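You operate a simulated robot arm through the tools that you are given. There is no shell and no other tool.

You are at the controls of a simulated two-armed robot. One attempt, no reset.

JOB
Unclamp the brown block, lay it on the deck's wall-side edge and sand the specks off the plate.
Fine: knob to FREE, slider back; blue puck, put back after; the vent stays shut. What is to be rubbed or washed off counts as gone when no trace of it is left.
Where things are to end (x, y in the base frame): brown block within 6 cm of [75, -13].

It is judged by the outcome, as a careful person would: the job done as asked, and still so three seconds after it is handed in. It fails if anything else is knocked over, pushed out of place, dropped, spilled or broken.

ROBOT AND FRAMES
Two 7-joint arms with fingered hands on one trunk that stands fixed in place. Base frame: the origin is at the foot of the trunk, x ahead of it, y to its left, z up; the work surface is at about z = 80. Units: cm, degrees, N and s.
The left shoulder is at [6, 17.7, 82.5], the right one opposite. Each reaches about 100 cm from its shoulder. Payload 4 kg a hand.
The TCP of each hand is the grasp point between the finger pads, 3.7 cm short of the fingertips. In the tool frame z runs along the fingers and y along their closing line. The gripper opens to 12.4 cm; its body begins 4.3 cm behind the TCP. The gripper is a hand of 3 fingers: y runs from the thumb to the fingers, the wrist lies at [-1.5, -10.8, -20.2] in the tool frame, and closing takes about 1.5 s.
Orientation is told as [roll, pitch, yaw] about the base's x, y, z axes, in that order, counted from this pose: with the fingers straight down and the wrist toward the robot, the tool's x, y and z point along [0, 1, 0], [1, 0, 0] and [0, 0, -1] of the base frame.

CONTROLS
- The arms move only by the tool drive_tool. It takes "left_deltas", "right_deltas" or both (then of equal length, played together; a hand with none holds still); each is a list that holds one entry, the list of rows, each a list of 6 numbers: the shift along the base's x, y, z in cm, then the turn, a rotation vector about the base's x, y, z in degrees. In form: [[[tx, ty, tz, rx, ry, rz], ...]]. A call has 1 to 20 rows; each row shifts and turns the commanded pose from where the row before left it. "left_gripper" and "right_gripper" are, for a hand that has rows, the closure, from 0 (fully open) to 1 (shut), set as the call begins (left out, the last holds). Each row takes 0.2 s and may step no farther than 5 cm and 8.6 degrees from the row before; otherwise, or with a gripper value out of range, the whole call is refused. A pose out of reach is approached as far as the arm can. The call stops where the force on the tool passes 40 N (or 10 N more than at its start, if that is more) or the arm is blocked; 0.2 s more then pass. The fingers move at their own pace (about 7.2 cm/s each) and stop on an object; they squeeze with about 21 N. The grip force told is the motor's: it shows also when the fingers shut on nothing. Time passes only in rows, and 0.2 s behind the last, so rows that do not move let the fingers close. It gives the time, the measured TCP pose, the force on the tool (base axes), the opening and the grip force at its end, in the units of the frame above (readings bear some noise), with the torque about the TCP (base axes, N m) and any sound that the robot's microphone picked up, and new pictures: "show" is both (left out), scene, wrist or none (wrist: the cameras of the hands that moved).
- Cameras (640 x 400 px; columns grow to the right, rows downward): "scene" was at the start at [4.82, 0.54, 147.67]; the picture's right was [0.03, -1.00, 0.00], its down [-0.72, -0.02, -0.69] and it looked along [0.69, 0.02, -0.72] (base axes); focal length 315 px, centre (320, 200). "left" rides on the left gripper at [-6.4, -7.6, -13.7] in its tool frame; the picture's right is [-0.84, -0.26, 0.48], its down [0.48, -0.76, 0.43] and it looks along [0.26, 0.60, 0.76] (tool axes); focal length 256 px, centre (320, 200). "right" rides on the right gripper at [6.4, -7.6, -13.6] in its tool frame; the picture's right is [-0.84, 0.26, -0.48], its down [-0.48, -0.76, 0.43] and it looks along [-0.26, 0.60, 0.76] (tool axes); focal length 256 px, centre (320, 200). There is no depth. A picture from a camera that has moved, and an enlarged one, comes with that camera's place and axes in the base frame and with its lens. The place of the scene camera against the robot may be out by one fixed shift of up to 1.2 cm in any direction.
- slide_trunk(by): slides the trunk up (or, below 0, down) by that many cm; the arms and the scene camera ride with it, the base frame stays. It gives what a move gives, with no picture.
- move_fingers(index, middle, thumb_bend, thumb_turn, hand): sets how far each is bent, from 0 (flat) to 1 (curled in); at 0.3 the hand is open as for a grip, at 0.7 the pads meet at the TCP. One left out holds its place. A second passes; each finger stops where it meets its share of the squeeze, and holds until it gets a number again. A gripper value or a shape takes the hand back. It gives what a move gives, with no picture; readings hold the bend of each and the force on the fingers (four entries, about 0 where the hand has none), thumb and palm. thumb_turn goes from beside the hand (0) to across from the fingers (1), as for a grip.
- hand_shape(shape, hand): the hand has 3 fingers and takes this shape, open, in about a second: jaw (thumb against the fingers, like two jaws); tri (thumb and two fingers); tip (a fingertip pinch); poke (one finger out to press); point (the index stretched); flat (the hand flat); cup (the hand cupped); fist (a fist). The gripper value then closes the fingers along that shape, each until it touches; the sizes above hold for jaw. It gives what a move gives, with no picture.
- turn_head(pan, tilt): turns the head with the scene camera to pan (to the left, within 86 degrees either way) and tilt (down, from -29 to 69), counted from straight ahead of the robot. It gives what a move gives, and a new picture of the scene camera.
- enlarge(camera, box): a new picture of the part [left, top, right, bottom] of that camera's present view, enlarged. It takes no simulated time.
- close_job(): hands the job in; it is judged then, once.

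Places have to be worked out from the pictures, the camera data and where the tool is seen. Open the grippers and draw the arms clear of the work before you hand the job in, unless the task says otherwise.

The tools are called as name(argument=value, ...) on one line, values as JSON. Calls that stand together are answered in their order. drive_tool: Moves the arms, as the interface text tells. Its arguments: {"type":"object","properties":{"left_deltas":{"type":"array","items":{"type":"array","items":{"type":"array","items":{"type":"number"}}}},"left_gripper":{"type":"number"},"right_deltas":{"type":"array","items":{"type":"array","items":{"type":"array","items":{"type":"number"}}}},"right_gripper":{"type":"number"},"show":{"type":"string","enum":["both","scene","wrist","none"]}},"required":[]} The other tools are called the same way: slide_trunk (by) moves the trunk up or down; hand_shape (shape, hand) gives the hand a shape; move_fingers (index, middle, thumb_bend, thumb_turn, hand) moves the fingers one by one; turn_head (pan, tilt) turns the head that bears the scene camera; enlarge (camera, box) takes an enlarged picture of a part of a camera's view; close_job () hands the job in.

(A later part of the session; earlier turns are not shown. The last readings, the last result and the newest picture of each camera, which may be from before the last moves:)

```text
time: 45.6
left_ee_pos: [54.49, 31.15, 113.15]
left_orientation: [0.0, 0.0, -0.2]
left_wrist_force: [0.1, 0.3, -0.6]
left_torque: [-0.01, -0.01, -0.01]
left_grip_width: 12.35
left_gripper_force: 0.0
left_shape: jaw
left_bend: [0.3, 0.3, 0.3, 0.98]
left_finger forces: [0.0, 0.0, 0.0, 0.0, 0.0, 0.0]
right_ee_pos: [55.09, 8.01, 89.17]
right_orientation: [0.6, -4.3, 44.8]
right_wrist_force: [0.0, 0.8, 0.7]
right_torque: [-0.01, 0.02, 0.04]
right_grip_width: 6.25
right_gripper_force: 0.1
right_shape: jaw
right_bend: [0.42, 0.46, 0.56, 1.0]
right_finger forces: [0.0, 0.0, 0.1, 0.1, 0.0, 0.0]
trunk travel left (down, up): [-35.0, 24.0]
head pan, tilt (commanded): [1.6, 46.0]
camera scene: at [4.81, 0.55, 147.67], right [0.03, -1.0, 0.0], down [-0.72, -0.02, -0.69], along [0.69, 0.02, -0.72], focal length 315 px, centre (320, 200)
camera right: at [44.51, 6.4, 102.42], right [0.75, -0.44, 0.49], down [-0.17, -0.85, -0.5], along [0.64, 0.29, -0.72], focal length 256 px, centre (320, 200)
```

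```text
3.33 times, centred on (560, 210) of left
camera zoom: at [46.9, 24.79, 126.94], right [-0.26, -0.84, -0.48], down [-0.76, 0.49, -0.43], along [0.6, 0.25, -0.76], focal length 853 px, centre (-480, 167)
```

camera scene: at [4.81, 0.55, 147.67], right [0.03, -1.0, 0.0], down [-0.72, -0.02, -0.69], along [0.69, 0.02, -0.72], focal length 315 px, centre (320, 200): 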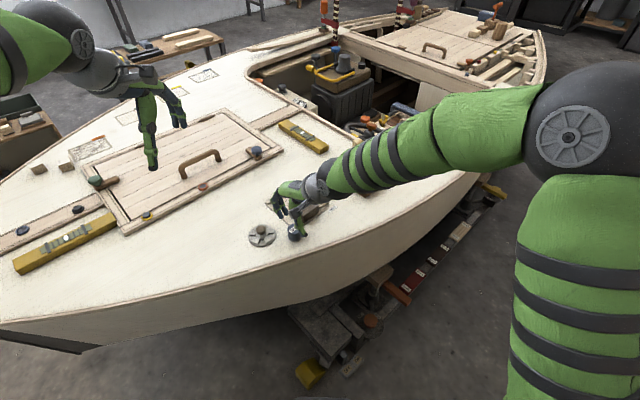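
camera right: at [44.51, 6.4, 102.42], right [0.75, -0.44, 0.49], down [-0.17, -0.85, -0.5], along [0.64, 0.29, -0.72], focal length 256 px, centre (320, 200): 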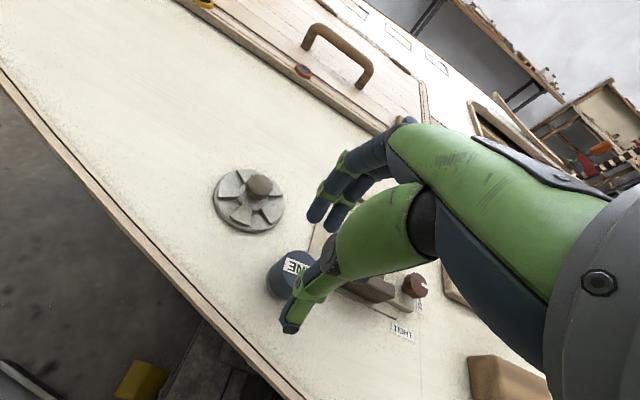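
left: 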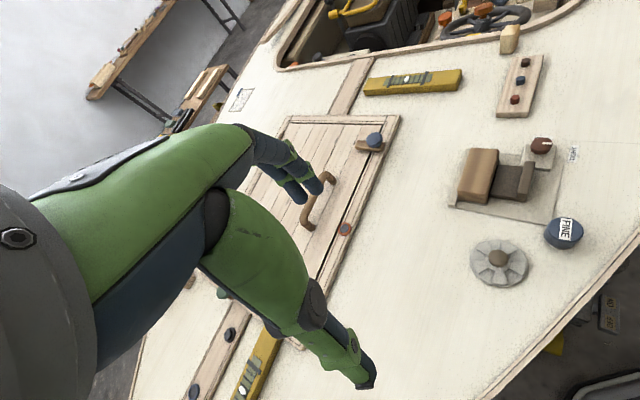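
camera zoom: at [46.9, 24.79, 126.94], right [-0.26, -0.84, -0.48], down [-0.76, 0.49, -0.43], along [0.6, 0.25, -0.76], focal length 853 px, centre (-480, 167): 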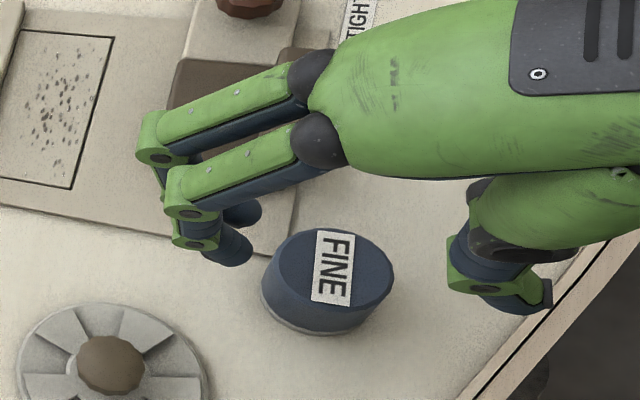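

The puck's picture position matches my estimate. I'll shift 0.2 cm to centre it on the finger line, then lower to z≈85.7 around it.

drive_tool(right_deltas=[[[-0.14, 0.14, -1.0, 0, 0, 0], [0, 0, -1.0, 0, 0, 0], [0, 0, -0.8, 0, 0, 0], [0, 0, -0.7, 0, 0, 0], [0, 0, 0, 0, 0, 0]]], show="none")

enlarge(camera="right", box=[220, 160, 400, 360])

enlarge(camera="left", box=[480, 150, 640, 270])

enlarge(camera="scene", box=[250, 170, 350, 260])

```text
time: 46.8
left_ee_pos: [54.42, 31.29, 113.32]
left_orientation: [0.0, 0.0, -0.2]
left_wrist_force: [-0.2, 0.3, 0.7]
left_torque: [-0.03, 0.0, 0.02]
left_grip_width: 12.37
left_gripper_force: 0.2
left_shape: jaw
left_bend: [0.3, 0.3, 0.3, 0.98]
left_finger forces: [0.1, 0.0, 0.0, 0.0, 0.0, 0.0]
right_ee_pos: [54.86, 8.29, 85.75]
right_orientation: [0.6, -4.3, 44.9]
right_wrist_force: [-0.1, 0.2, -0.3]
right_torque: [0.01, -0.01, 0.0]
right_grip_width: 6.22
right_gripper_force: 0.0
right_shape: jaw
right_bend: [0.42, 0.46, 0.56, 1.0]
right_finger forces: [0.0, 0.0, 0.0, 0.0, 0.0, 0.0]
trunk travel left (down, up): [-35.0, 24.0]
head pan, tilt (commanded): [1.6, 46.0]
```

```text
2.00 times, centred on (310, 260) of right
camera zoom: at [44.38, 6.55, 98.95], right [0.75, -0.44, 0.49], down [-0.17, -0.85, -0.5], along [0.64, 0.29, -0.72], focal length 512 px, centre (340, 80)
```

zoom: 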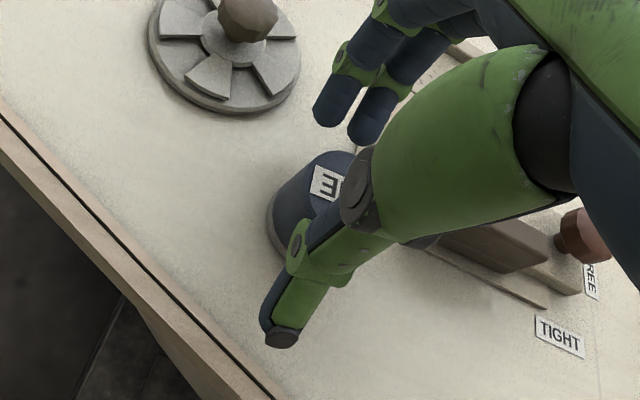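

```text
3.33 times, centred on (560, 210) of left
camera zoom: at [46.91, 24.78, 126.93], right [-0.26, -0.84, -0.48], down [-0.76, 0.49, -0.43], along [0.6, 0.25, -0.76], focal length 853 px, centre (-480, 167)
```

zoom: 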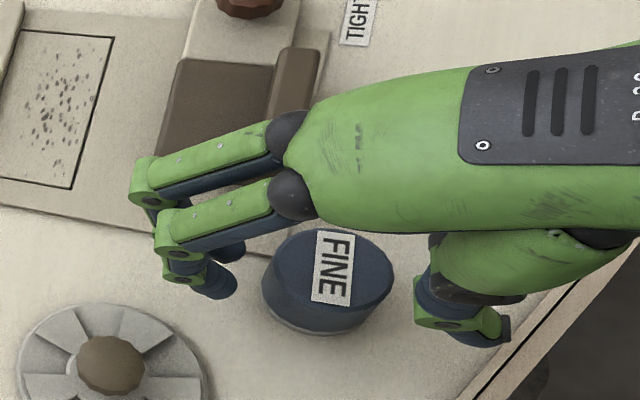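

```text
4.44 times, centred on (300, 215) of scene
camera zoom: at [4.82, 0.54, 147.67], right [0.03, -1.0, 0.0], down [-0.72, -0.02, -0.69], along [0.69, 0.02, -0.72], focal length 1402 px, centre (409, 133)
```

zoom: 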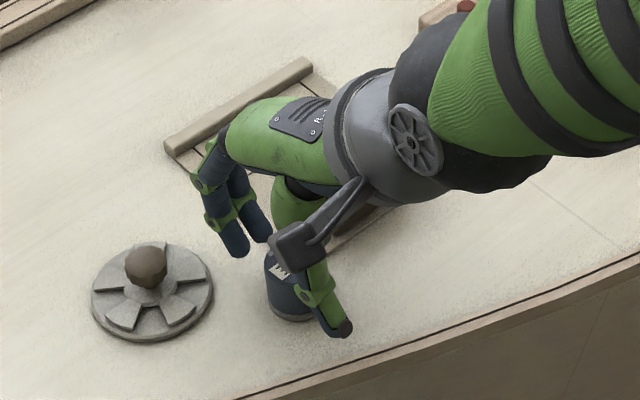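

Puck is centred between thumb and fingers. Closing on it.

drive_tool(right_deltas=[[[0, 0, 0, 0, 0, 0], [0, 0, 0, 0, 0, 0], [0, 0, 0, 0, 0, 0], [0, 0, 0, 0, 0, 0], [0, 0, 0, 0, 0, 0]]], right_gripper=0.9, show="none")

enlarge(camera="right", box=[220, 160, 400, 360])

enlarge(camera="left", box=[480, 150, 640, 270])

enlarge(camera="scene", box=[270, 200, 334, 250])

```text
time: 48.0
left_ee_pos: [54.39, 31.16, 113.39]
left_orientation: [-0.1, 0.0, -0.2]
left_wrist_force: [1.1, -0.3, -0.5]
left_torque: [0.01, 0.01, -0.01]
left_grip_width: 12.4
left_gripper_force: 0.1
left_shape: jaw
left_bend: [0.3, 0.3, 0.3, 0.98]
left_finger forces: [0.0, 0.0, 0.1, 0.0, 0.0, 0.0]
right_ee_pos: [54.85, 8.35, 85.8]
right_orientation: [0.6, -4.3, 45.0]
right_wrist_force: [-1.3, 0.0, 3.8]
right_torque: [0.01, 0.0, -0.02]
right_grip_width: 3.03
right_gripper_force: 20.9
right_shape: jaw
right_bend: [0.58, 0.55, 0.63, 1.0]
right_finger forces: [10.4, 8.6, 0.0, 0.0, 21.5, 0.1]
trunk travel left (down, up): [-35.0, 24.0]
head pan, tilt (commanded): [1.6, 46.0]
```

```text
2.00 times, centred on (310, 260) of right
camera zoom: at [44.35, 6.56, 98.99], right [0.75, -0.44, 0.49], down [-0.17, -0.85, -0.5], along [0.64, 0.29, -0.72], focal length 512 px, centre (340, 80)
```

zoom: 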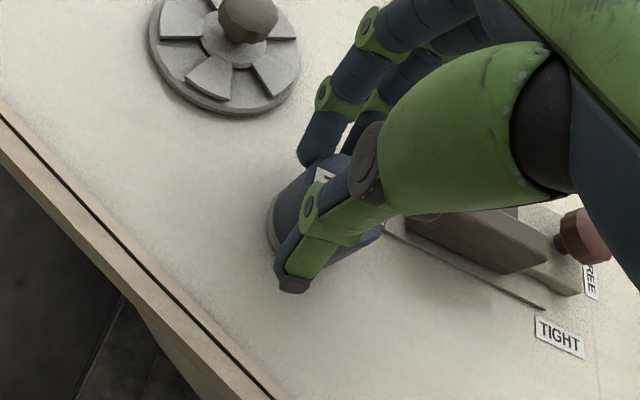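

```text
3.33 times, centred on (560, 210) of left
camera zoom: at [46.88, 24.78, 126.95], right [-0.26, -0.84, -0.48], down [-0.76, 0.49, -0.43], along [0.6, 0.25, -0.76], focal length 853 px, centre (-480, 167)
```

zoom: 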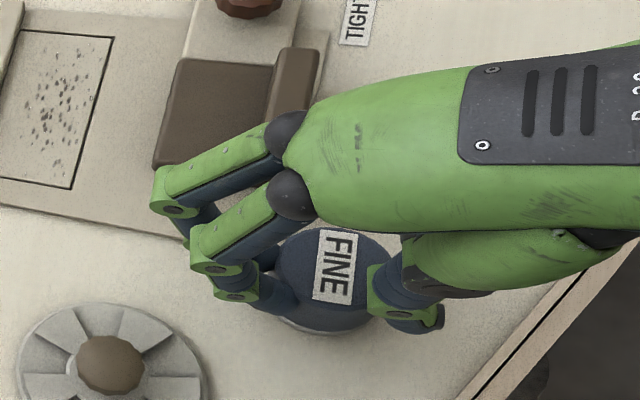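

```text
8.00 times, centred on (302, 225) of scene
camera zoom: at [4.79, 0.54, 147.67], right [0.03, -1.0, 0.0], down [-0.72, -0.02, -0.69], along [0.69, 0.02, -0.72], focal length 2523 px, centre (464, 0)
```

zoom: 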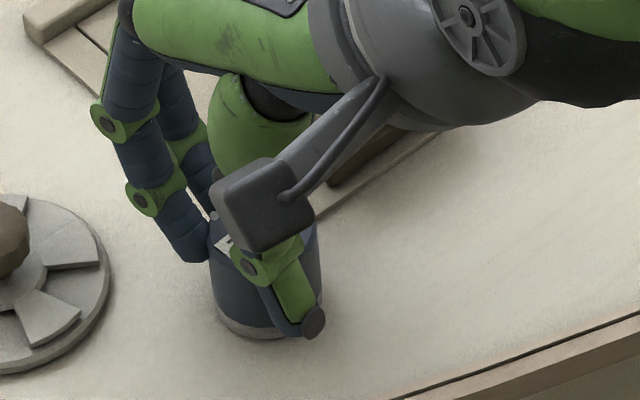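

The puck is gripped evenly (10, 9 and 21 N) and barely moved. I'll lift it 5 cm and carry it over the left end of the speck patch.

drive_tool(right_deltas=[[[0, 0, 1.0, 0, 0, 0], [0, 0, 2.0, 0, 0, 0], [0, 0, 2.2, 0, 0, 0], [3.75, 1.67, 0, 0, 0, 0], [3.75, 1.67, 0, 0, 0, 0], [3.74, 1.66, 0, 0, 0, 0], [0, 0, 0, 0, 0, 0]]], show="both")

enlarge(camera="scene", box=[255, 150, 345, 225])

enlarge(camera="left", box=[430, 100, 580, 220])

```text
time: 49.6
left_ee_pos: [54.44, 31.15, 113.28]
left_orientation: [-0.1, 0.0, -0.2]
left_wrist_force: [-0.1, 0.0, 0.6]
left_torque: [0.02, -0.04, 0.01]
left_grip_width: 12.37
left_gripper_force: 0.1
left_shape: jaw
left_bend: [0.3, 0.3, 0.3, 0.98]
left_finger forces: [0.1, 0.0, 0.1, 0.0, 0.1, 0.1]
right_ee_pos: [66.13, 13.44, 91.1]
right_orientation: [0.6, -4.4, 44.9]
right_wrist_force: [0.5, 0.4, -0.9]
right_torque: [0.03, 0.01, 0.04]
right_grip_width: 2.95
right_gripper_force: 21.4
right_shape: jaw
right_bend: [0.58, 0.55, 0.63, 1.0]
right_finger forces: [10.2, 9.3, 0.1, 0.0, 19.8, 0.0]
trunk travel left (down, up): [-35.0, 24.0]
head pan, tilt (commanded): [1.6, 46.0]
camera scene: at [4.83, 0.55, 147.67], right [0.03, -1.0, 0.0], down [-0.72, -0.02, -0.69], along [0.69, 0.02, -0.72], focal length 315 px, centre (320, 200)
camera right: at [55.71, 11.65, 104.22], right [0.75, -0.44, 0.49], down [-0.17, -0.85, -0.49], along [0.64, 0.29, -0.72], focal length 256 px, centre (320, 200)
```

scene: 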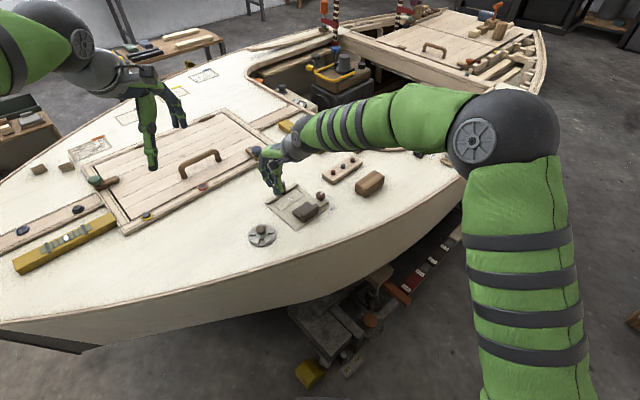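
right: 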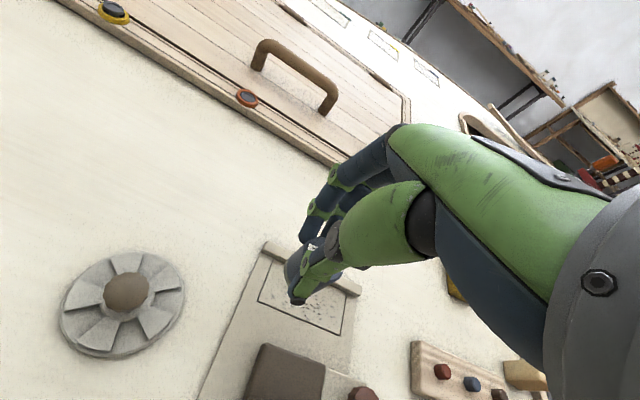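

```text
5.33 times, centred on (300, 188) of scene
camera zoom: at [4.83, 0.55, 147.67], right [0.03, -1.0, 0.0], down [-0.72, -0.02, -0.69], along [0.69, 0.02, -0.72], focal length 1682 px, centre (427, 267)
```

zoom: 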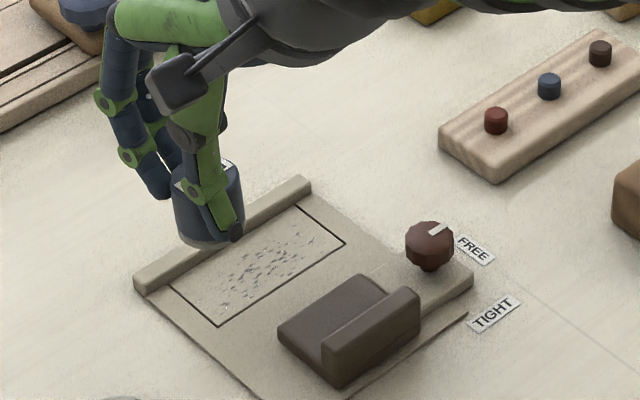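

```text
3.33 times, centred on (505, 160) of left
camera zoom: at [46.91, 24.79, 126.93], right [-0.26, -0.84, -0.48], down [-0.76, 0.49, -0.43], along [0.6, 0.25, -0.76], focal length 853 px, centre (-297, 333)
```

zoom: 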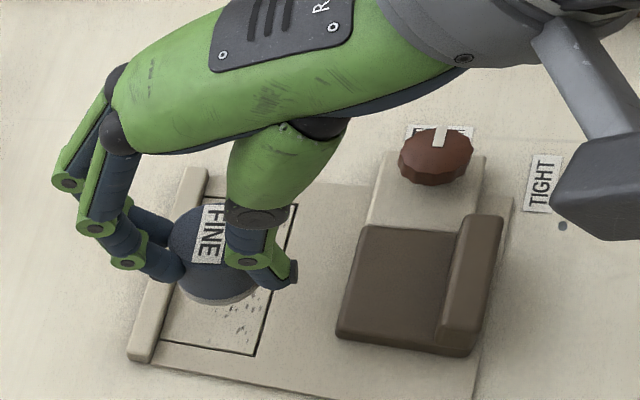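

The puck hangs level above the left part of the patch, 5 cm up. I'll lower it to just above the plate, then touch down gently.

drive_tool(right_deltas=[[[0, 0, -2.0, 0, 0, 0], [0, 0, -1.5, 0, 0, 0], [0, 0, -0.7, 0, 0, 0], [0, 0, 0, 0, 0, 0]]], show="none")

enlarge(camera="scene", box=[255, 150, 345, 225])

enlarge(camera="left", box=[430, 120, 550, 220])

```text
time: 50.6
left_ee_pos: [54.5, 31.09, 113.29]
left_orientation: [0.0, 0.0, -0.2]
left_wrist_force: [0.2, 0.4, 0.2]
left_torque: [-0.01, 0.01, -0.02]
left_grip_width: 12.35
left_gripper_force: 0.2
left_shape: jaw
left_bend: [0.3, 0.3, 0.3, 0.98]
left_finger forces: [0.0, 0.0, 0.0, 0.0, 0.0, 0.1]
right_ee_pos: [66.22, 13.33, 86.82]
right_orientation: [0.5, -4.3, 45.1]
right_wrist_force: [0.9, -0.3, -0.8]
right_torque: [0.0, 0.02, -0.01]
right_grip_width: 2.92
right_gripper_force: 21.1
right_shape: jaw
right_bend: [0.58, 0.55, 0.63, 1.0]
right_finger forces: [10.3, 9.3, 0.0, 0.1, 19.7, 0.1]
trunk travel left (down, up): [-35.0, 24.0]
head pan, tilt (commanded): [1.6, 46.0]
```

```text
5.33 times, centred on (300, 188) of scene
camera zoom: at [4.83, 0.54, 147.67], right [0.03, -1.0, 0.0], down [-0.72, -0.02, -0.69], along [0.69, 0.02, -0.72], focal length 1682 px, centre (427, 267)
```

zoom: 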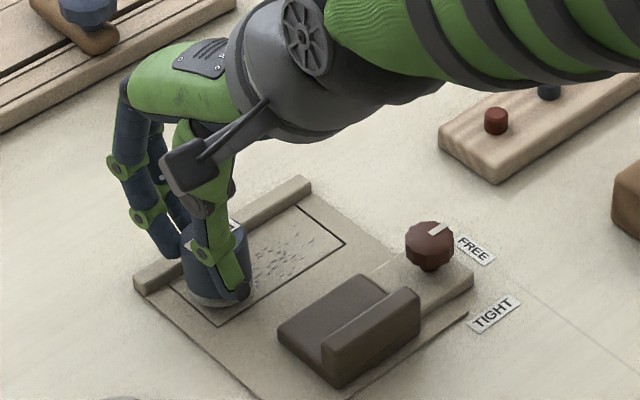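

```text
4.00 times, centred on (490, 170) of left
camera zoom: at [46.92, 24.78, 126.93], right [-0.26, -0.84, -0.48], down [-0.76, 0.49, -0.43], along [0.6, 0.25, -0.76], focal length 1024 px, centre (-360, 320)
```

zoom: 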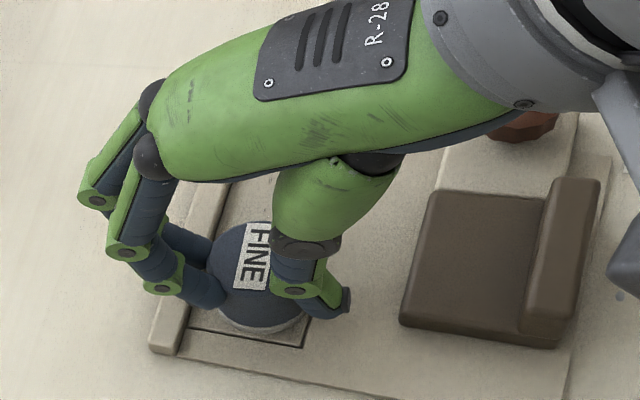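

About half a centimetre left. Touching down in 0.2 cm steps.

drive_tool(right_deltas=[[[0, 0, -0.2, 0, 0, 0], [0, 0, -0.2, 0, 0, 0], [0, 0, 0, 0, 0, 0]]], show="none")

drive_tool(right_deltas=[[[0, 0, -0.15, 0, 0, 0], [0, 0, -0.15, 0, 0, 0], [0, 0, 0, 0, 0, 0]]], show="none")

```text
time: 51.4
left_ee_pos: [54.58, 31.22, 113.21]
left_orientation: [0.0, 0.0, -0.2]
left_wrist_force: [0.5, -0.4, -0.4]
left_torque: [-0.02, 0.02, 0.02]
left_grip_width: 12.36
left_gripper_force: 0.0
left_shape: jaw
left_bend: [0.3, 0.3, 0.3, 0.98]
left_finger forces: [0.1, 0.1, 0.0, 0.0, 0.0, 0.1]
right_ee_pos: [66.09, 13.3, 86.43]
right_orientation: [0.6, -4.2, 45.0]
right_wrist_force: [0.0, 0.8, -1.3]
right_torque: [-0.02, 0.01, -0.03]
right_grip_width: 2.96
right_gripper_force: 20.7
right_shape: jaw
right_bend: [0.58, 0.55, 0.63, 1.0]
right_finger forces: [10.2, 9.3, 0.0, 0.0, 19.6, 0.0]
trunk travel left (down, up): [-35.0, 24.0]
head pan, tilt (commanded): [1.6, 46.0]
```

```text
time: 52.2
left_ee_pos: [54.51, 31.18, 113.45]
left_orientation: [0.0, 0.1, -0.3]
left_wrist_force: [-0.6, -0.1, 0.4]
left_torque: [0.02, 0.03, 0.0]
left_grip_width: 12.39
left_gripper_force: 0.0
left_shape: jaw
left_bend: [0.3, 0.3, 0.3, 0.98]
left_finger forces: [0.1, 0.1, 0.0, 0.0, 0.0, 0.0]
right_ee_pos: [66.16, 13.31, 86.13]
right_orientation: [0.6, -4.3, 44.9]
right_wrist_force: [-1.7, -0.5, 5.8]
right_torque: [0.05, -0.04, 0.0]
right_grip_width: 2.94
right_gripper_force: 20.5
right_shape: jaw
right_bend: [0.58, 0.55, 0.63, 1.0]
right_finger forces: [10.4, 9.2, 0.1, 0.0, 21.2, 0.0]
trunk travel left (down, up): [-35.0, 24.0]
head pan, tilt (commanded): [1.6, 46.0]
```

Contact at about 6 N. I'll add a touch of pressure and make a first stroke along the patch and back, then look at the result.

drive_tool(right_deltas=[[[0, 0, -0.1, 0, 0, 0], [0.5, -0.5, 0, 0, 0, 0], [0.5, -0.5, 0, 0, 0, 0], [0.5, -0.5, 0, 0, 0, 0], [0.5, -0.5, 0, 0, 0, 0], [0.5, -0.5, 0, 0, 0, 0], [0.5, -0.5, 0, 0, 0, 0], [0.5, -0.5, 0, 0, 0, 0], [0.5, -0.5, 0, 0, 0, 0], [0.4, -0.4, 0, 0, 0, 0], [0, 0, 0, 0, 0, 0]]], show="none")

enlarge(camera="scene", box=[265, 175, 335, 225])

enlarge(camera="left", box=[430, 120, 550, 220])

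```text
time: 54.6
left_ee_pos: [54.47, 31.15, 113.22]
left_orientation: [0.0, 0.0, -0.1]
left_wrist_force: [0.1, -0.3, -0.3]
left_torque: [0.0, 0.0, 0.03]
left_grip_width: 12.39
left_gripper_force: 0.1
left_shape: jaw
left_bend: [0.3, 0.3, 0.3, 0.98]
left_finger forces: [0.1, 0.0, 0.0, 0.0, 0.0, 0.0]
right_ee_pos: [70.49, 8.78, 85.96]
right_orientation: [0.4, -4.3, 45.0]
right_wrist_force: [-1.0, 1.4, 7.8]
right_torque: [0.19, -0.11, 0.05]
right_grip_width: 2.78
right_gripper_force: 21.6
right_shape: jaw
right_bend: [0.6, 0.55, 0.64, 1.0]
right_finger forces: [9.1, 10.3, 0.0, 0.0, 17.6, 0.0]
trunk travel left (down, up): [-35.0, 24.0]
head pan, tilt (commanded): [1.6, 46.0]
```

```text
8.00 times, centred on (300, 200) of scene
camera zoom: at [4.74, 0.55, 147.67], right [0.03, -1.0, 0.0], down [-0.72, -0.02, -0.69], along [0.69, 0.02, -0.72], focal length 2523 px, centre (480, 200)
```

zoom: 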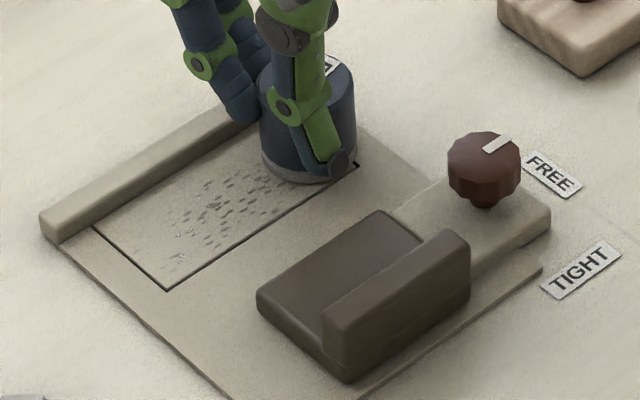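

```text
4.00 times, centred on (490, 170) of left
camera zoom: at [46.85, 24.78, 126.96], right [-0.26, -0.84, -0.48], down [-0.76, 0.49, -0.44], along [0.6, 0.25, -0.76], focal length 1024 px, centre (-360, 320)
```

zoom: 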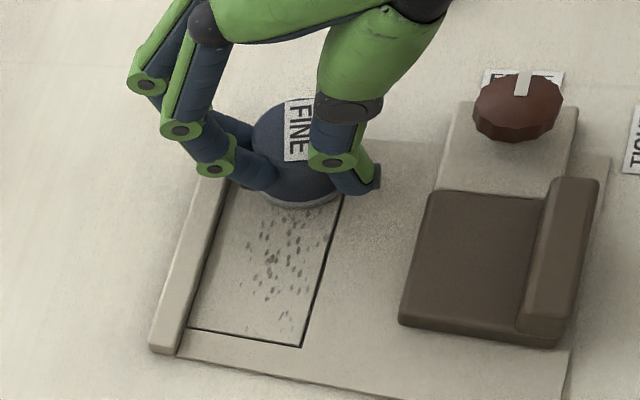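

The specks look only lightly reduced, so the wear is gradual. I'll press a bit harder and make repeated strokes back and forth.

drive_tool(right_deltas=[[[-0.5, 0.5, -0.15, 0, 0, 0], [-0.5, 0.5, 0, 0, 0, 0], [-0.5, 0.5, 0, 0, 0, 0], [-0.5, 0.5, 0, 0, 0, 0], [-0.5, 0.5, 0, 0, 0, 0], [-0.5, 0.5, 0, 0, 0, 0], [-0.5, 0.5, 0, 0, 0, 0], [-0.5, 0.5, 0, 0, 0, 0], [-0.5, 0.5, 0, 0, 0, 0], [-0.1, -0.1, 0, 0, 0, 0], [0.5, -0.5, 0, 0, 0, 0], [0.5, -0.5, 0, 0, 0, 0], [0.5, -0.5, 0, 0, 0, 0], [0.5, -0.5, 0, 0, 0, 0], [0.5, -0.5, 0, 0, 0, 0], [0.5, -0.5, 0, 0, 0, 0], [0.5, -0.5, 0, 0, 0, 0], [0.5, -0.5, 0, 0, 0, 0], [0.5, -0.5, 0, 0, 0, 0], [0, 0, 0, 0, 0, 0]]], show="none")

enlarge(camera="scene", box=[265, 175, 335, 225])

enlarge(camera="left", box=[430, 120, 550, 220])

```text
time: 58.8
left_ee_pos: [54.57, 31.14, 113.24]
left_orientation: [0.0, 0.0, -0.2]
left_wrist_force: [0.0, -0.8, -0.5]
left_torque: [-0.01, 0.01, 0.04]
left_grip_width: 12.39
left_gripper_force: 0.1
left_shape: jaw
left_bend: [0.3, 0.3, 0.3, 0.98]
left_finger forces: [0.1, 0.1, 0.0, 0.1, 0.0, 0.1]
right_ee_pos: [70.44, 8.76, 85.89]
right_orientation: [0.6, -4.2, 45.0]
right_wrist_force: [0.1, 0.6, 0.0]
right_torque: [0.01, 0.0, 0.04]
right_grip_width: 1.49
right_gripper_force: 20.9
right_shape: jaw
right_bend: [0.73, 0.61, 0.75, 1.0]
right_finger forces: [0.0, 0.0, 0.0, 0.0, 0.1, 0.0]
trunk travel left (down, up): [-35.0, 24.0]
head pan, tilt (commanded): [1.6, 46.0]
```

```text
8.00 times, centred on (300, 200) of scene
camera zoom: at [4.82, 0.54, 147.67], right [0.03, -1.0, 0.0], down [-0.72, -0.02, -0.69], along [0.69, 0.02, -0.72], focal length 2523 px, centre (480, 200)
```

zoom: 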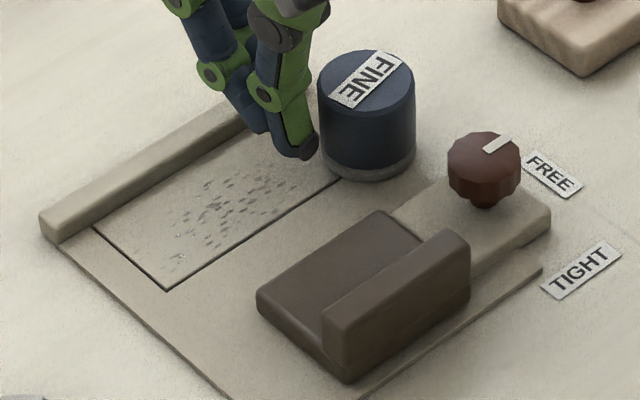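

```text
4.00 times, centred on (490, 170) of left
camera zoom: at [46.91, 24.78, 126.93], right [-0.26, -0.84, -0.48], down [-0.76, 0.49, -0.43], along [0.6, 0.25, -0.76], focal length 1024 px, centre (-360, 320)
```

zoom: 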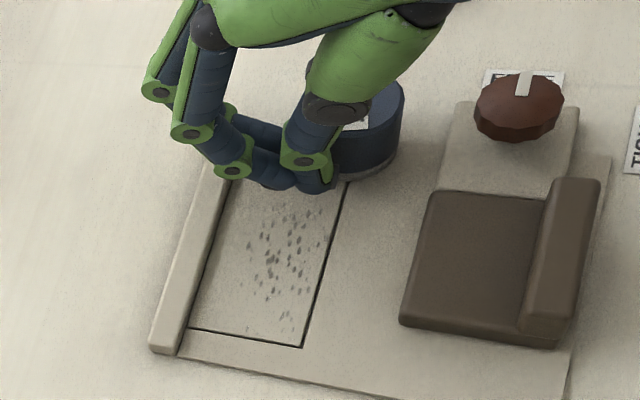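

The sideways drag pulled the puck out of the grip; it is still standing upright near (71.5, 6.3) beside the patch. I'll lift the empty hand, open it, and re-measure; next time I'll rub along the grip direction instead.

drive_tool(right_deltas=[[[0, 0, 1.0, 0, 0, 0], [0, 0, 2.5, 0, 0, 0], [0, 0, 3.5, 0, 0, 0], [0, 0, 1.5, 0, 0, 0]]], show="none")

drive_tool(right_deltas=[[[0, 0, 0, 0, 0, -8.3], [0, 0, 0, 0, 0, -8.3], [0, 0, 0, 0, 0, -8.3], [0, 0, 0, 0, 0, 0]]], right_gripper=0.56, show="both")

enlarge(camera="scene", box=[275, 165, 345, 215])

enlarge(camera="left", box=[460, 100, 580, 200])

enlarge(camera="right", box=[180, 180, 400, 380])

```text
time: 59.8
left_ee_pos: [54.5, 31.1, 113.21]
left_orientation: [0.0, 0.1, -0.2]
left_wrist_force: [0.0, 0.5, -0.5]
left_torque: [-0.01, 0.02, 0.04]
left_grip_width: 12.39
left_gripper_force: 0.0
left_shape: jaw
left_bend: [0.3, 0.3, 0.3, 0.98]
left_finger forces: [0.0, 0.1, 0.0, 0.0, 0.0, 0.0]
right_ee_pos: [70.56, 8.85, 94.31]
right_orientation: [0.6, -4.3, 44.9]
right_wrist_force: [0.7, 0.3, -0.1]
right_torque: [-0.03, -0.03, -0.01]
right_grip_width: 1.5
right_gripper_force: 20.9
right_shape: jaw
right_bend: [0.73, 0.61, 0.75, 1.0]
right_finger forces: [0.1, 0.1, 0.0, 0.1, 0.0, 0.0]
trunk travel left (down, up): [-35.0, 24.0]
head pan, tilt (commanded): [1.6, 46.0]
```

```text
time: 60.8
left_ee_pos: [54.52, 31.1, 113.28]
left_orientation: [0.0, 0.0, -0.1]
left_wrist_force: [0.2, -0.7, 0.3]
left_torque: [0.0, -0.01, 0.02]
left_grip_width: 12.35
left_gripper_force: 0.1
left_shape: jaw
left_bend: [0.3, 0.3, 0.3, 0.98]
left_finger forces: [0.1, 0.0, 0.1, 0.0, 0.0, 0.1]
right_ee_pos: [70.43, 8.82, 94.32]
right_orientation: [0.6, -4.4, 19.8]
right_wrist_force: [-1.0, 0.5, -0.5]
right_torque: [0.0, 0.0, -0.02]
right_grip_width: 5.42
right_gripper_force: 0.0
right_shape: jaw
right_bend: [0.45, 0.48, 0.58, 1.0]
right_finger forces: [0.0, 0.0, 0.0, 0.0, 0.1, 0.1]
trunk travel left (down, up): [-35.0, 24.0]
head pan, tilt (commanded): [1.6, 46.0]
camera scene: at [4.82, 0.54, 147.67], right [0.03, -1.0, 0.0], down [-0.72, -0.02, -0.69], along [0.69, 0.02, -0.72], focal length 315 px, centre (320, 200)
camera right: at [60.21, 11.62, 107.52], right [0.49, -0.72, 0.49], down [-0.52, -0.7, -0.5], along [0.7, -0.01, -0.72], focal length 256 px, centre (320, 200)
```

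scene: 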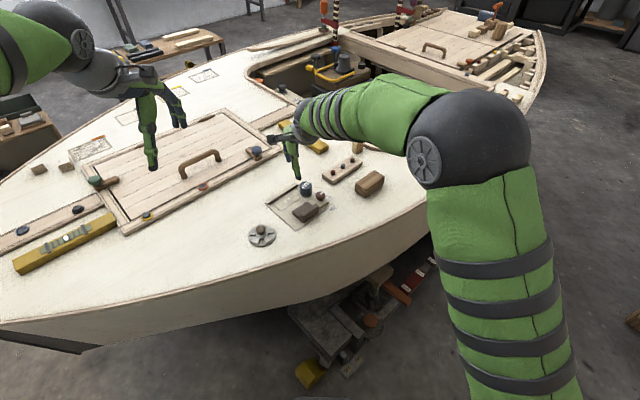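
right: 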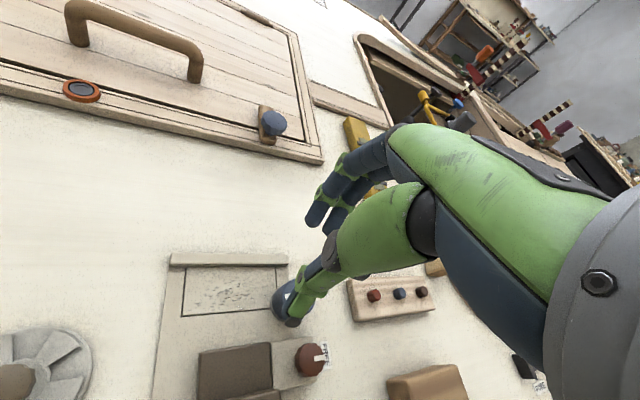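

```text
8.00 times, centred on (310, 190) of scene
camera zoom: at [4.82, 0.54, 147.67], right [0.03, -1.0, 0.0], down [-0.72, -0.02, -0.69], along [0.69, 0.02, -0.72], focal length 2523 px, centre (400, 280)
```

zoom: 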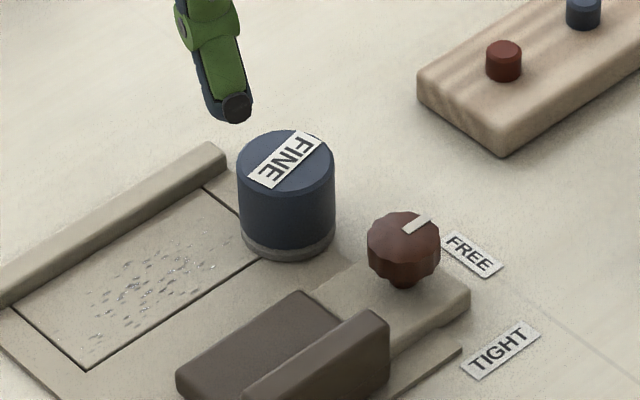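

```text
4.00 times, centred on (520, 150) of left
camera zoom: at [46.91, 24.77, 126.93], right [-0.26, -0.84, -0.48], down [-0.76, 0.49, -0.43], along [0.6, 0.25, -0.76], focal length 1024 px, centre (-480, 400)
```

zoom: 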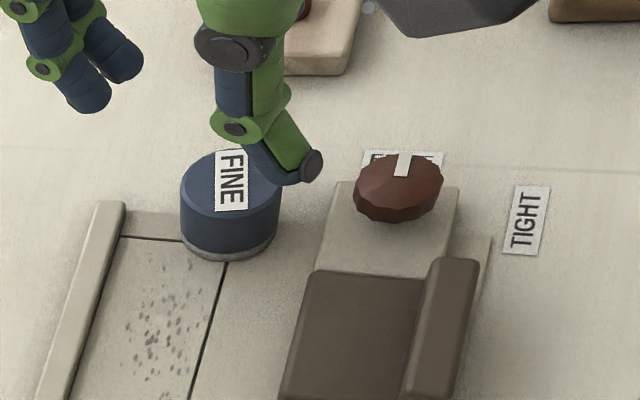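

```text
2.00 times, centred on (290, 280) of right
camera zoom: at [60.21, 11.62, 107.52], right [0.49, -0.72, 0.49], down [-0.52, -0.7, -0.5], along [0.7, -0.01, -0.72], focal length 512 px, centre (380, 40)
```

zoom: 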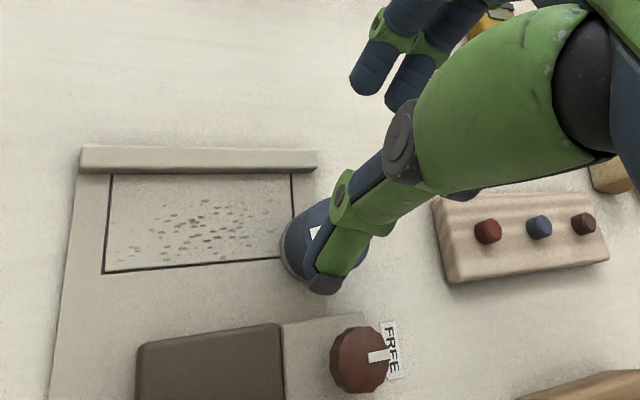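

The puck stands at about (71.6, 6.2) and I can see the specks have thinned only a bit. I'll regrip it at yaw 30 with a narrower opening so the thumb passes between the knob and slider.

drive_tool(right_deltas=[[[0.22, -1.1, 0, 0, 0, 5.1], [0.23, -1.12, 0, 0, 0, 5.1], [0, 0, -3, 0, 0, 0], [0, 0, -2.5, 0, 0, 0], [0, 0, 0, 0, 0, 0]]], right_gripper=0.6, show="none")

enlarge(camera="scene", box=[275, 165, 345, 215])

enlarge(camera="left", box=[460, 100, 580, 200])

enlarge(camera="right", box=[220, 180, 400, 360])

```text
time: 62.0
left_ee_pos: [54.47, 31.14, 113.17]
left_orientation: [0.0, 0.0, -0.2]
left_wrist_force: [-0.8, 0.6, -0.2]
left_torque: [-0.01, 0.03, 0.02]
left_grip_width: 12.39
left_gripper_force: 0.0
left_shape: jaw
left_bend: [0.3, 0.3, 0.3, 0.98]
left_finger forces: [0.0, 0.0, 0.0, 0.0, 0.0, 0.1]
right_ee_pos: [70.8, 6.62, 88.71]
right_orientation: [0.6, -4.4, 30.3]
right_wrist_force: [-0.1, 0.5, -0.6]
right_torque: [0.01, 0.04, -0.04]
right_grip_width: 5.0
right_gripper_force: 0.1
right_shape: jaw
right_bend: [0.47, 0.5, 0.59, 1.0]
right_finger forces: [0.1, 0.0, 0.1, 0.0, 0.0, 0.1]
trunk travel left (down, up): [-35.0, 24.0]
head pan, tilt (commanded): [1.6, 46.0]
```

```text
8.00 times, centred on (310, 190) of scene
camera zoom: at [4.82, 0.53, 147.67], right [0.03, -1.0, 0.0], down [-0.72, -0.02, -0.69], along [0.69, 0.02, -0.72], focal length 2523 px, centre (400, 280)
```

zoom: 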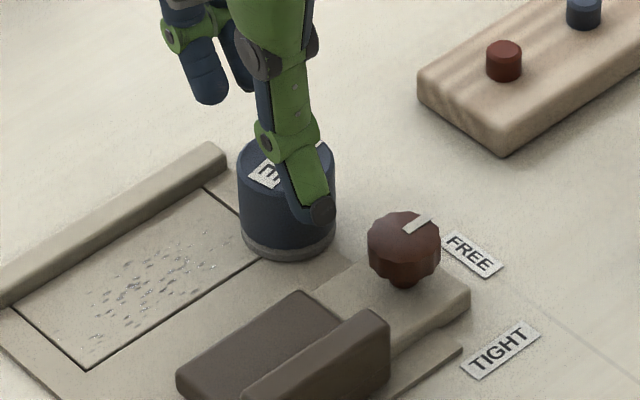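

```text
4.00 times, centred on (520, 150) of left
camera zoom: at [46.91, 24.77, 126.94], right [-0.26, -0.84, -0.48], down [-0.76, 0.49, -0.43], along [0.6, 0.25, -0.76], focal length 1024 px, centre (-480, 400)
```

zoom: 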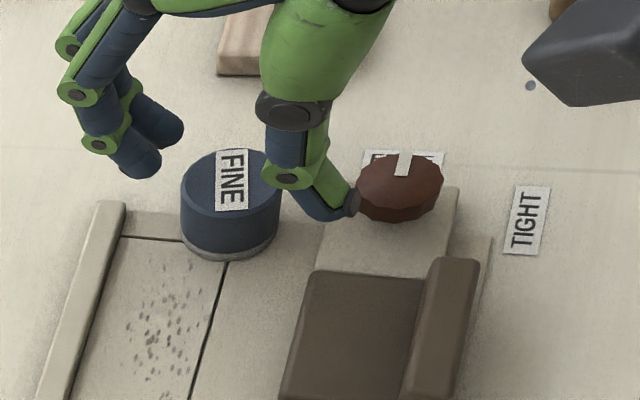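

```text
2.22 times, centred on (310, 270) of right
camera zoom: at [60.25, 7.58, 101.98], right [0.61, -0.62, 0.49], down [-0.38, -0.78, -0.5], along [0.69, 0.12, -0.72], focal length 569 px, centre (342, 44)
```

zoom: 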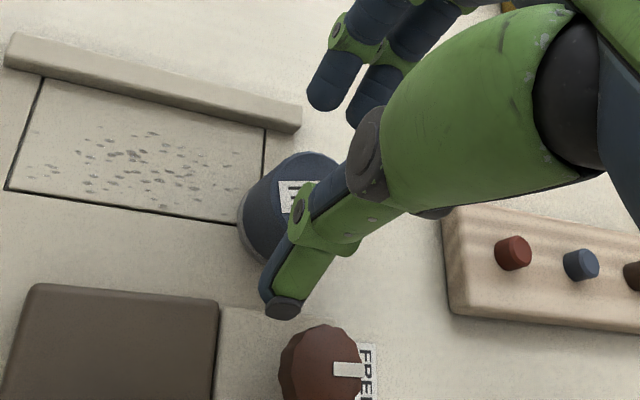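

Alignment looks right. I'll lower in stages, watching for any touch on the knob or slider.

drive_tool(right_deltas=[[[0, 0, -0.8, 0, 0, 0], [0, 0, -0.8, 0, 0, 0], [0, 0, -0.6, 0, 0, 0], [0, 0, 0, 0, 0, 0]]], show="none")

enlarge(camera="scene", box=[285, 170, 345, 210])

enlarge(camera="right", box=[220, 180, 400, 360])

enlarge(camera="left", box=[460, 100, 580, 200])

```text
time: 63.0
left_ee_pos: [54.51, 31.16, 113.15]
left_orientation: [0.0, 0.0, -0.1]
left_wrist_force: [1.0, -0.2, 1.2]
left_torque: [0.01, 0.01, 0.04]
left_grip_width: 12.37
left_gripper_force: 0.0
left_shape: jaw
left_bend: [0.3, 0.3, 0.3, 0.98]
left_finger forces: [0.1, 0.0, 0.0, 0.1, 0.0, 0.0]
right_ee_pos: [70.88, 6.49, 86.66]
right_orientation: [0.6, -4.3, 30.2]
right_wrist_force: [0.9, 0.7, -0.3]
right_torque: [-0.03, -0.01, -0.02]
right_grip_width: 4.97
right_gripper_force: 0.1
right_shape: jaw
right_bend: [0.47, 0.5, 0.59, 1.0]
right_finger forces: [0.1, 0.0, 0.1, 0.0, 0.1, 0.1]
trunk travel left (down, up): [-35.0, 24.0]
head pan, tilt (commanded): [1.6, 46.0]
```

```text
10.00 times, centred on (315, 190) of scene
camera zoom: at [4.82, 0.54, 147.67], right [0.03, -1.0, 0.0], down [-0.72, -0.02, -0.69], along [0.69, 0.02, -0.72], focal length 3153 px, centre (370, 300)
```

zoom: 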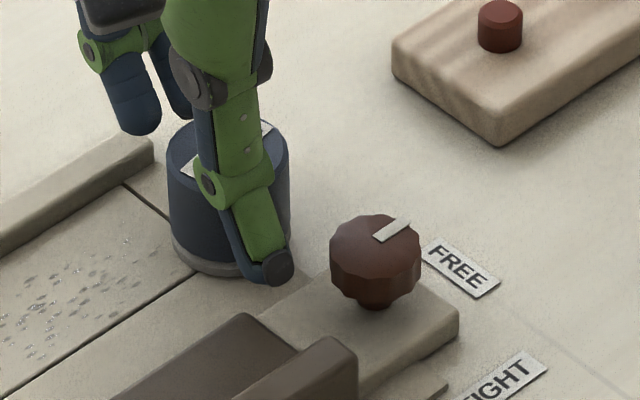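

```text
2.22 times, centred on (310, 270) of right
camera zoom: at [60.3, 7.54, 99.79], right [0.61, -0.62, 0.49], down [-0.39, -0.78, -0.49], along [0.69, 0.11, -0.72], focal length 569 px, centre (342, 44)
```

zoom: 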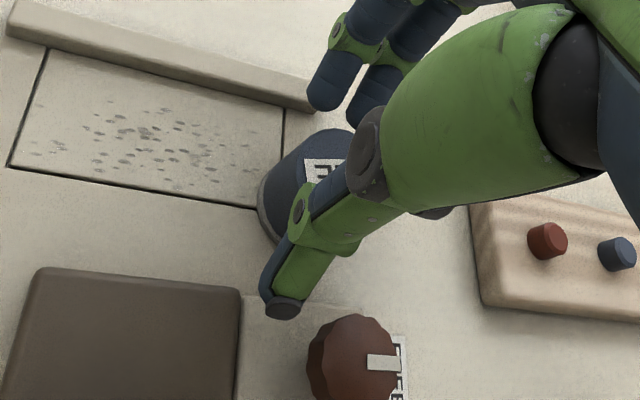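

```text
4.00 times, centred on (520, 150) of left
camera zoom: at [46.91, 24.78, 126.93], right [-0.26, -0.84, -0.48], down [-0.76, 0.49, -0.43], along [0.6, 0.25, -0.76], focal length 1024 px, centre (-480, 400)
```

zoom: 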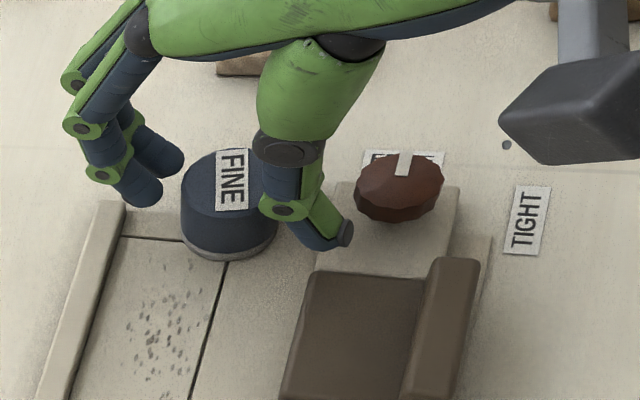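

Good clearance to the knob and slider. Lowering another 1 cm and closing on the puck.

drive_tool(right_deltas=[[[0, 0, -0.5, 0, 0, 0], [0, 0, -0.5, 0, 0, 0], [0, 0, 0, 0, 0, 0]]], show="none")

drive_tool(right_deltas=[[[0, 0, 0, 0, 0, 0], [0, 0, 0, 0, 0, 0], [0, 0, 0, 0, 0, 0], [0, 0, 0, 0, 0, 0], [0, 0, 0, 0, 0, 0]]], right_gripper=0.92, show="none")

enlarge(camera="right", box=[220, 180, 400, 360])

enlarge(camera="scene", box=[285, 170, 345, 210])

enlarge(camera="left", box=[460, 100, 580, 200])

```text
time: 63.8
left_ee_pos: [54.56, 31.22, 113.25]
left_orientation: [0.0, -0.1, -0.3]
left_wrist_force: [0.4, -0.4, -0.5]
left_torque: [0.0, 0.03, -0.02]
left_grip_width: 12.39
left_gripper_force: 0.1
left_shape: jaw
left_bend: [0.3, 0.3, 0.3, 0.98]
left_finger forces: [0.0, 0.1, 0.1, 0.0, 0.0, 0.0]
right_ee_pos: [70.86, 6.5, 85.58]
right_orientation: [0.6, -4.3, 30.2]
right_wrist_force: [1.1, 0.3, 0.5]
right_torque: [0.0, 0.0, 0.04]
right_grip_width: 5.01
right_gripper_force: 0.0
right_shape: jaw
right_bend: [0.47, 0.5, 0.59, 1.0]
right_finger forces: [0.0, 0.0, 0.1, 0.0, 0.1, 0.0]
trunk travel left (down, up): [-35.0, 24.0]
head pan, tilt (commanded): [1.6, 46.0]
```

```text
time: 65.0
left_ee_pos: [54.48, 31.14, 113.25]
left_orientation: [-0.1, 0.0, -0.2]
left_wrist_force: [-0.4, -1.1, -0.5]
left_torque: [0.05, 0.0, 0.01]
left_grip_width: 12.36
left_gripper_force: 0.1
left_shape: jaw
left_bend: [0.3, 0.3, 0.3, 0.98]
left_finger forces: [0.1, 0.0, 0.1, 0.0, 0.0, 0.0]
right_ee_pos: [70.81, 6.5, 85.81]
right_orientation: [0.7, -4.4, 30.2]
right_wrist_force: [0.4, 2.2, 7.2]
right_torque: [0.19, -0.18, 0.06]
right_grip_width: 2.83
right_gripper_force: 21.1
right_shape: jaw
right_bend: [0.59, 0.55, 0.63, 1.0]
right_finger forces: [12.1, 9.6, 0.0, 0.0, 23.7, 0.0]
trunk travel left (down, up): [-35.0, 24.0]
head pan, tilt (commanded): [1.6, 46.0]
```

```text
2.22 times, centred on (310, 270) of right
camera zoom: at [60.24, 7.6, 98.92], right [0.61, -0.62, 0.49], down [-0.38, -0.78, -0.5], along [0.69, 0.12, -0.71], focal length 569 px, centre (342, 44)
```

zoom: 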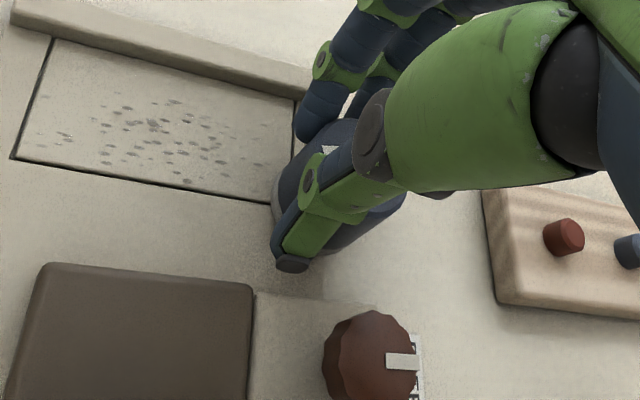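

```text
10.00 times, centred on (315, 190) of scene
camera zoom: at [4.76, 0.56, 147.68], right [0.03, -1.0, 0.0], down [-0.72, -0.02, -0.69], along [0.69, 0.02, -0.72], focal length 3153 px, centre (370, 300)
```

zoom: 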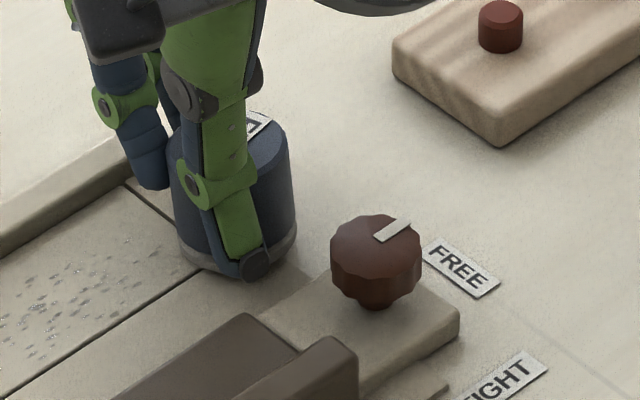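

```text
4.00 times, centred on (520, 150) of left
camera zoom: at [46.86, 24.8, 126.96], right [-0.26, -0.84, -0.48], down [-0.76, 0.49, -0.44], along [0.6, 0.25, -0.76], focal length 1024 px, centre (-480, 400)
```

zoom: 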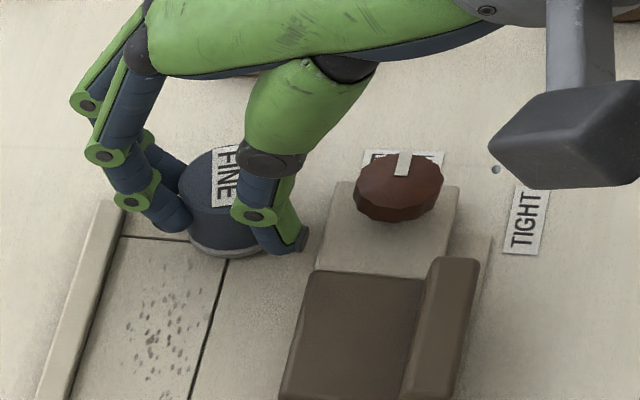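

The puck is gripped again, but a bit low (7 N upward reaction from a fingertip on the base). I'll loosen, raise 0.35 cm and regrip so the fingers will clear the fence.

drive_tool(right_deltas=[[[0, 0, 0, 0, 0, 0], [0, 0, 0.1, 0, 0, 0], [0, 0, 0.1, 0, 0, 0], [0, 0, 0, 0, 0, 0]]], right_gripper=0.64, show="none")

drive_tool(right_deltas=[[[0, 0, 0, 0, 0, 0], [0, 0, 0, 0, 0, 0], [0, 0, 0, 0, 0, 0], [0, 0, 0, 0, 0, 0], [0, 0, 0, 0, 0, 0]]], right_gripper=0.92, show="none")

enlarge(camera="scene", box=[285, 170, 345, 210])

```text
time: 66.0
left_ee_pos: [54.49, 31.18, 113.3]
left_orientation: [0.0, 0.0, -0.2]
left_wrist_force: [0.1, 0.1, -0.7]
left_torque: [-0.04, -0.01, 0.0]
left_grip_width: 12.39
left_gripper_force: 0.0
left_shape: jaw
left_bend: [0.3, 0.3, 0.3, 0.98]
left_finger forces: [0.0, 0.0, 0.0, 0.0, 0.0, 0.0]
right_ee_pos: [70.89, 6.51, 85.79]
right_orientation: [0.5, -4.2, 30.3]
right_wrist_force: [0.5, -1.1, 0.7]
right_torque: [-0.02, 0.02, 0.02]
right_grip_width: 4.45
right_gripper_force: 0.0
right_shape: jaw
right_bend: [0.49, 0.52, 0.6, 1.0]
right_finger forces: [0.0, 0.1, 0.1, 0.0, 0.1, 0.0]
trunk travel left (down, up): [-35.0, 24.0]
head pan, tilt (commanded): [1.6, 46.0]
```

```text
time: 67.2
left_ee_pos: [54.47, 31.17, 113.39]
left_orientation: [0.0, 0.0, -0.2]
left_wrist_force: [0.1, -0.6, -0.1]
left_torque: [-0.01, -0.05, -0.03]
left_grip_width: 12.39
left_gripper_force: 0.1
left_shape: jaw
left_bend: [0.3, 0.3, 0.3, 0.98]
left_finger forces: [0.0, 0.1, 0.0, 0.0, 0.1, 0.0]
right_ee_pos: [70.93, 6.47, 85.91]
right_orientation: [0.6, -4.4, 30.4]
right_wrist_force: [0.1, 2.2, 7.7]
right_torque: [0.17, -0.16, 0.01]
right_grip_width: 2.24
right_gripper_force: 21.1
right_shape: jaw
right_bend: [0.64, 0.55, 0.65, 1.0]
right_finger forces: [10.9, 11.3, 0.0, 0.1, 20.6, 0.0]
trunk travel left (down, up): [-35.0, 24.0]
head pan, tilt (commanded): [1.6, 46.0]
```

```text
10.00 times, centred on (315, 190) of scene
camera zoom: at [4.76, 0.55, 147.68], right [0.03, -1.0, 0.0], down [-0.72, -0.02, -0.69], along [0.69, 0.02, -0.72], focal length 3153 px, centre (370, 300)
```

zoom: 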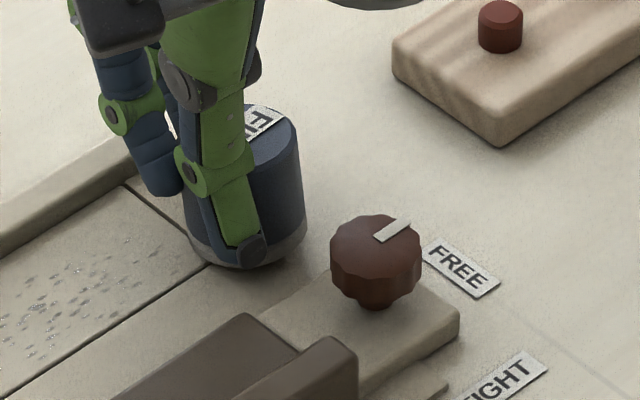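

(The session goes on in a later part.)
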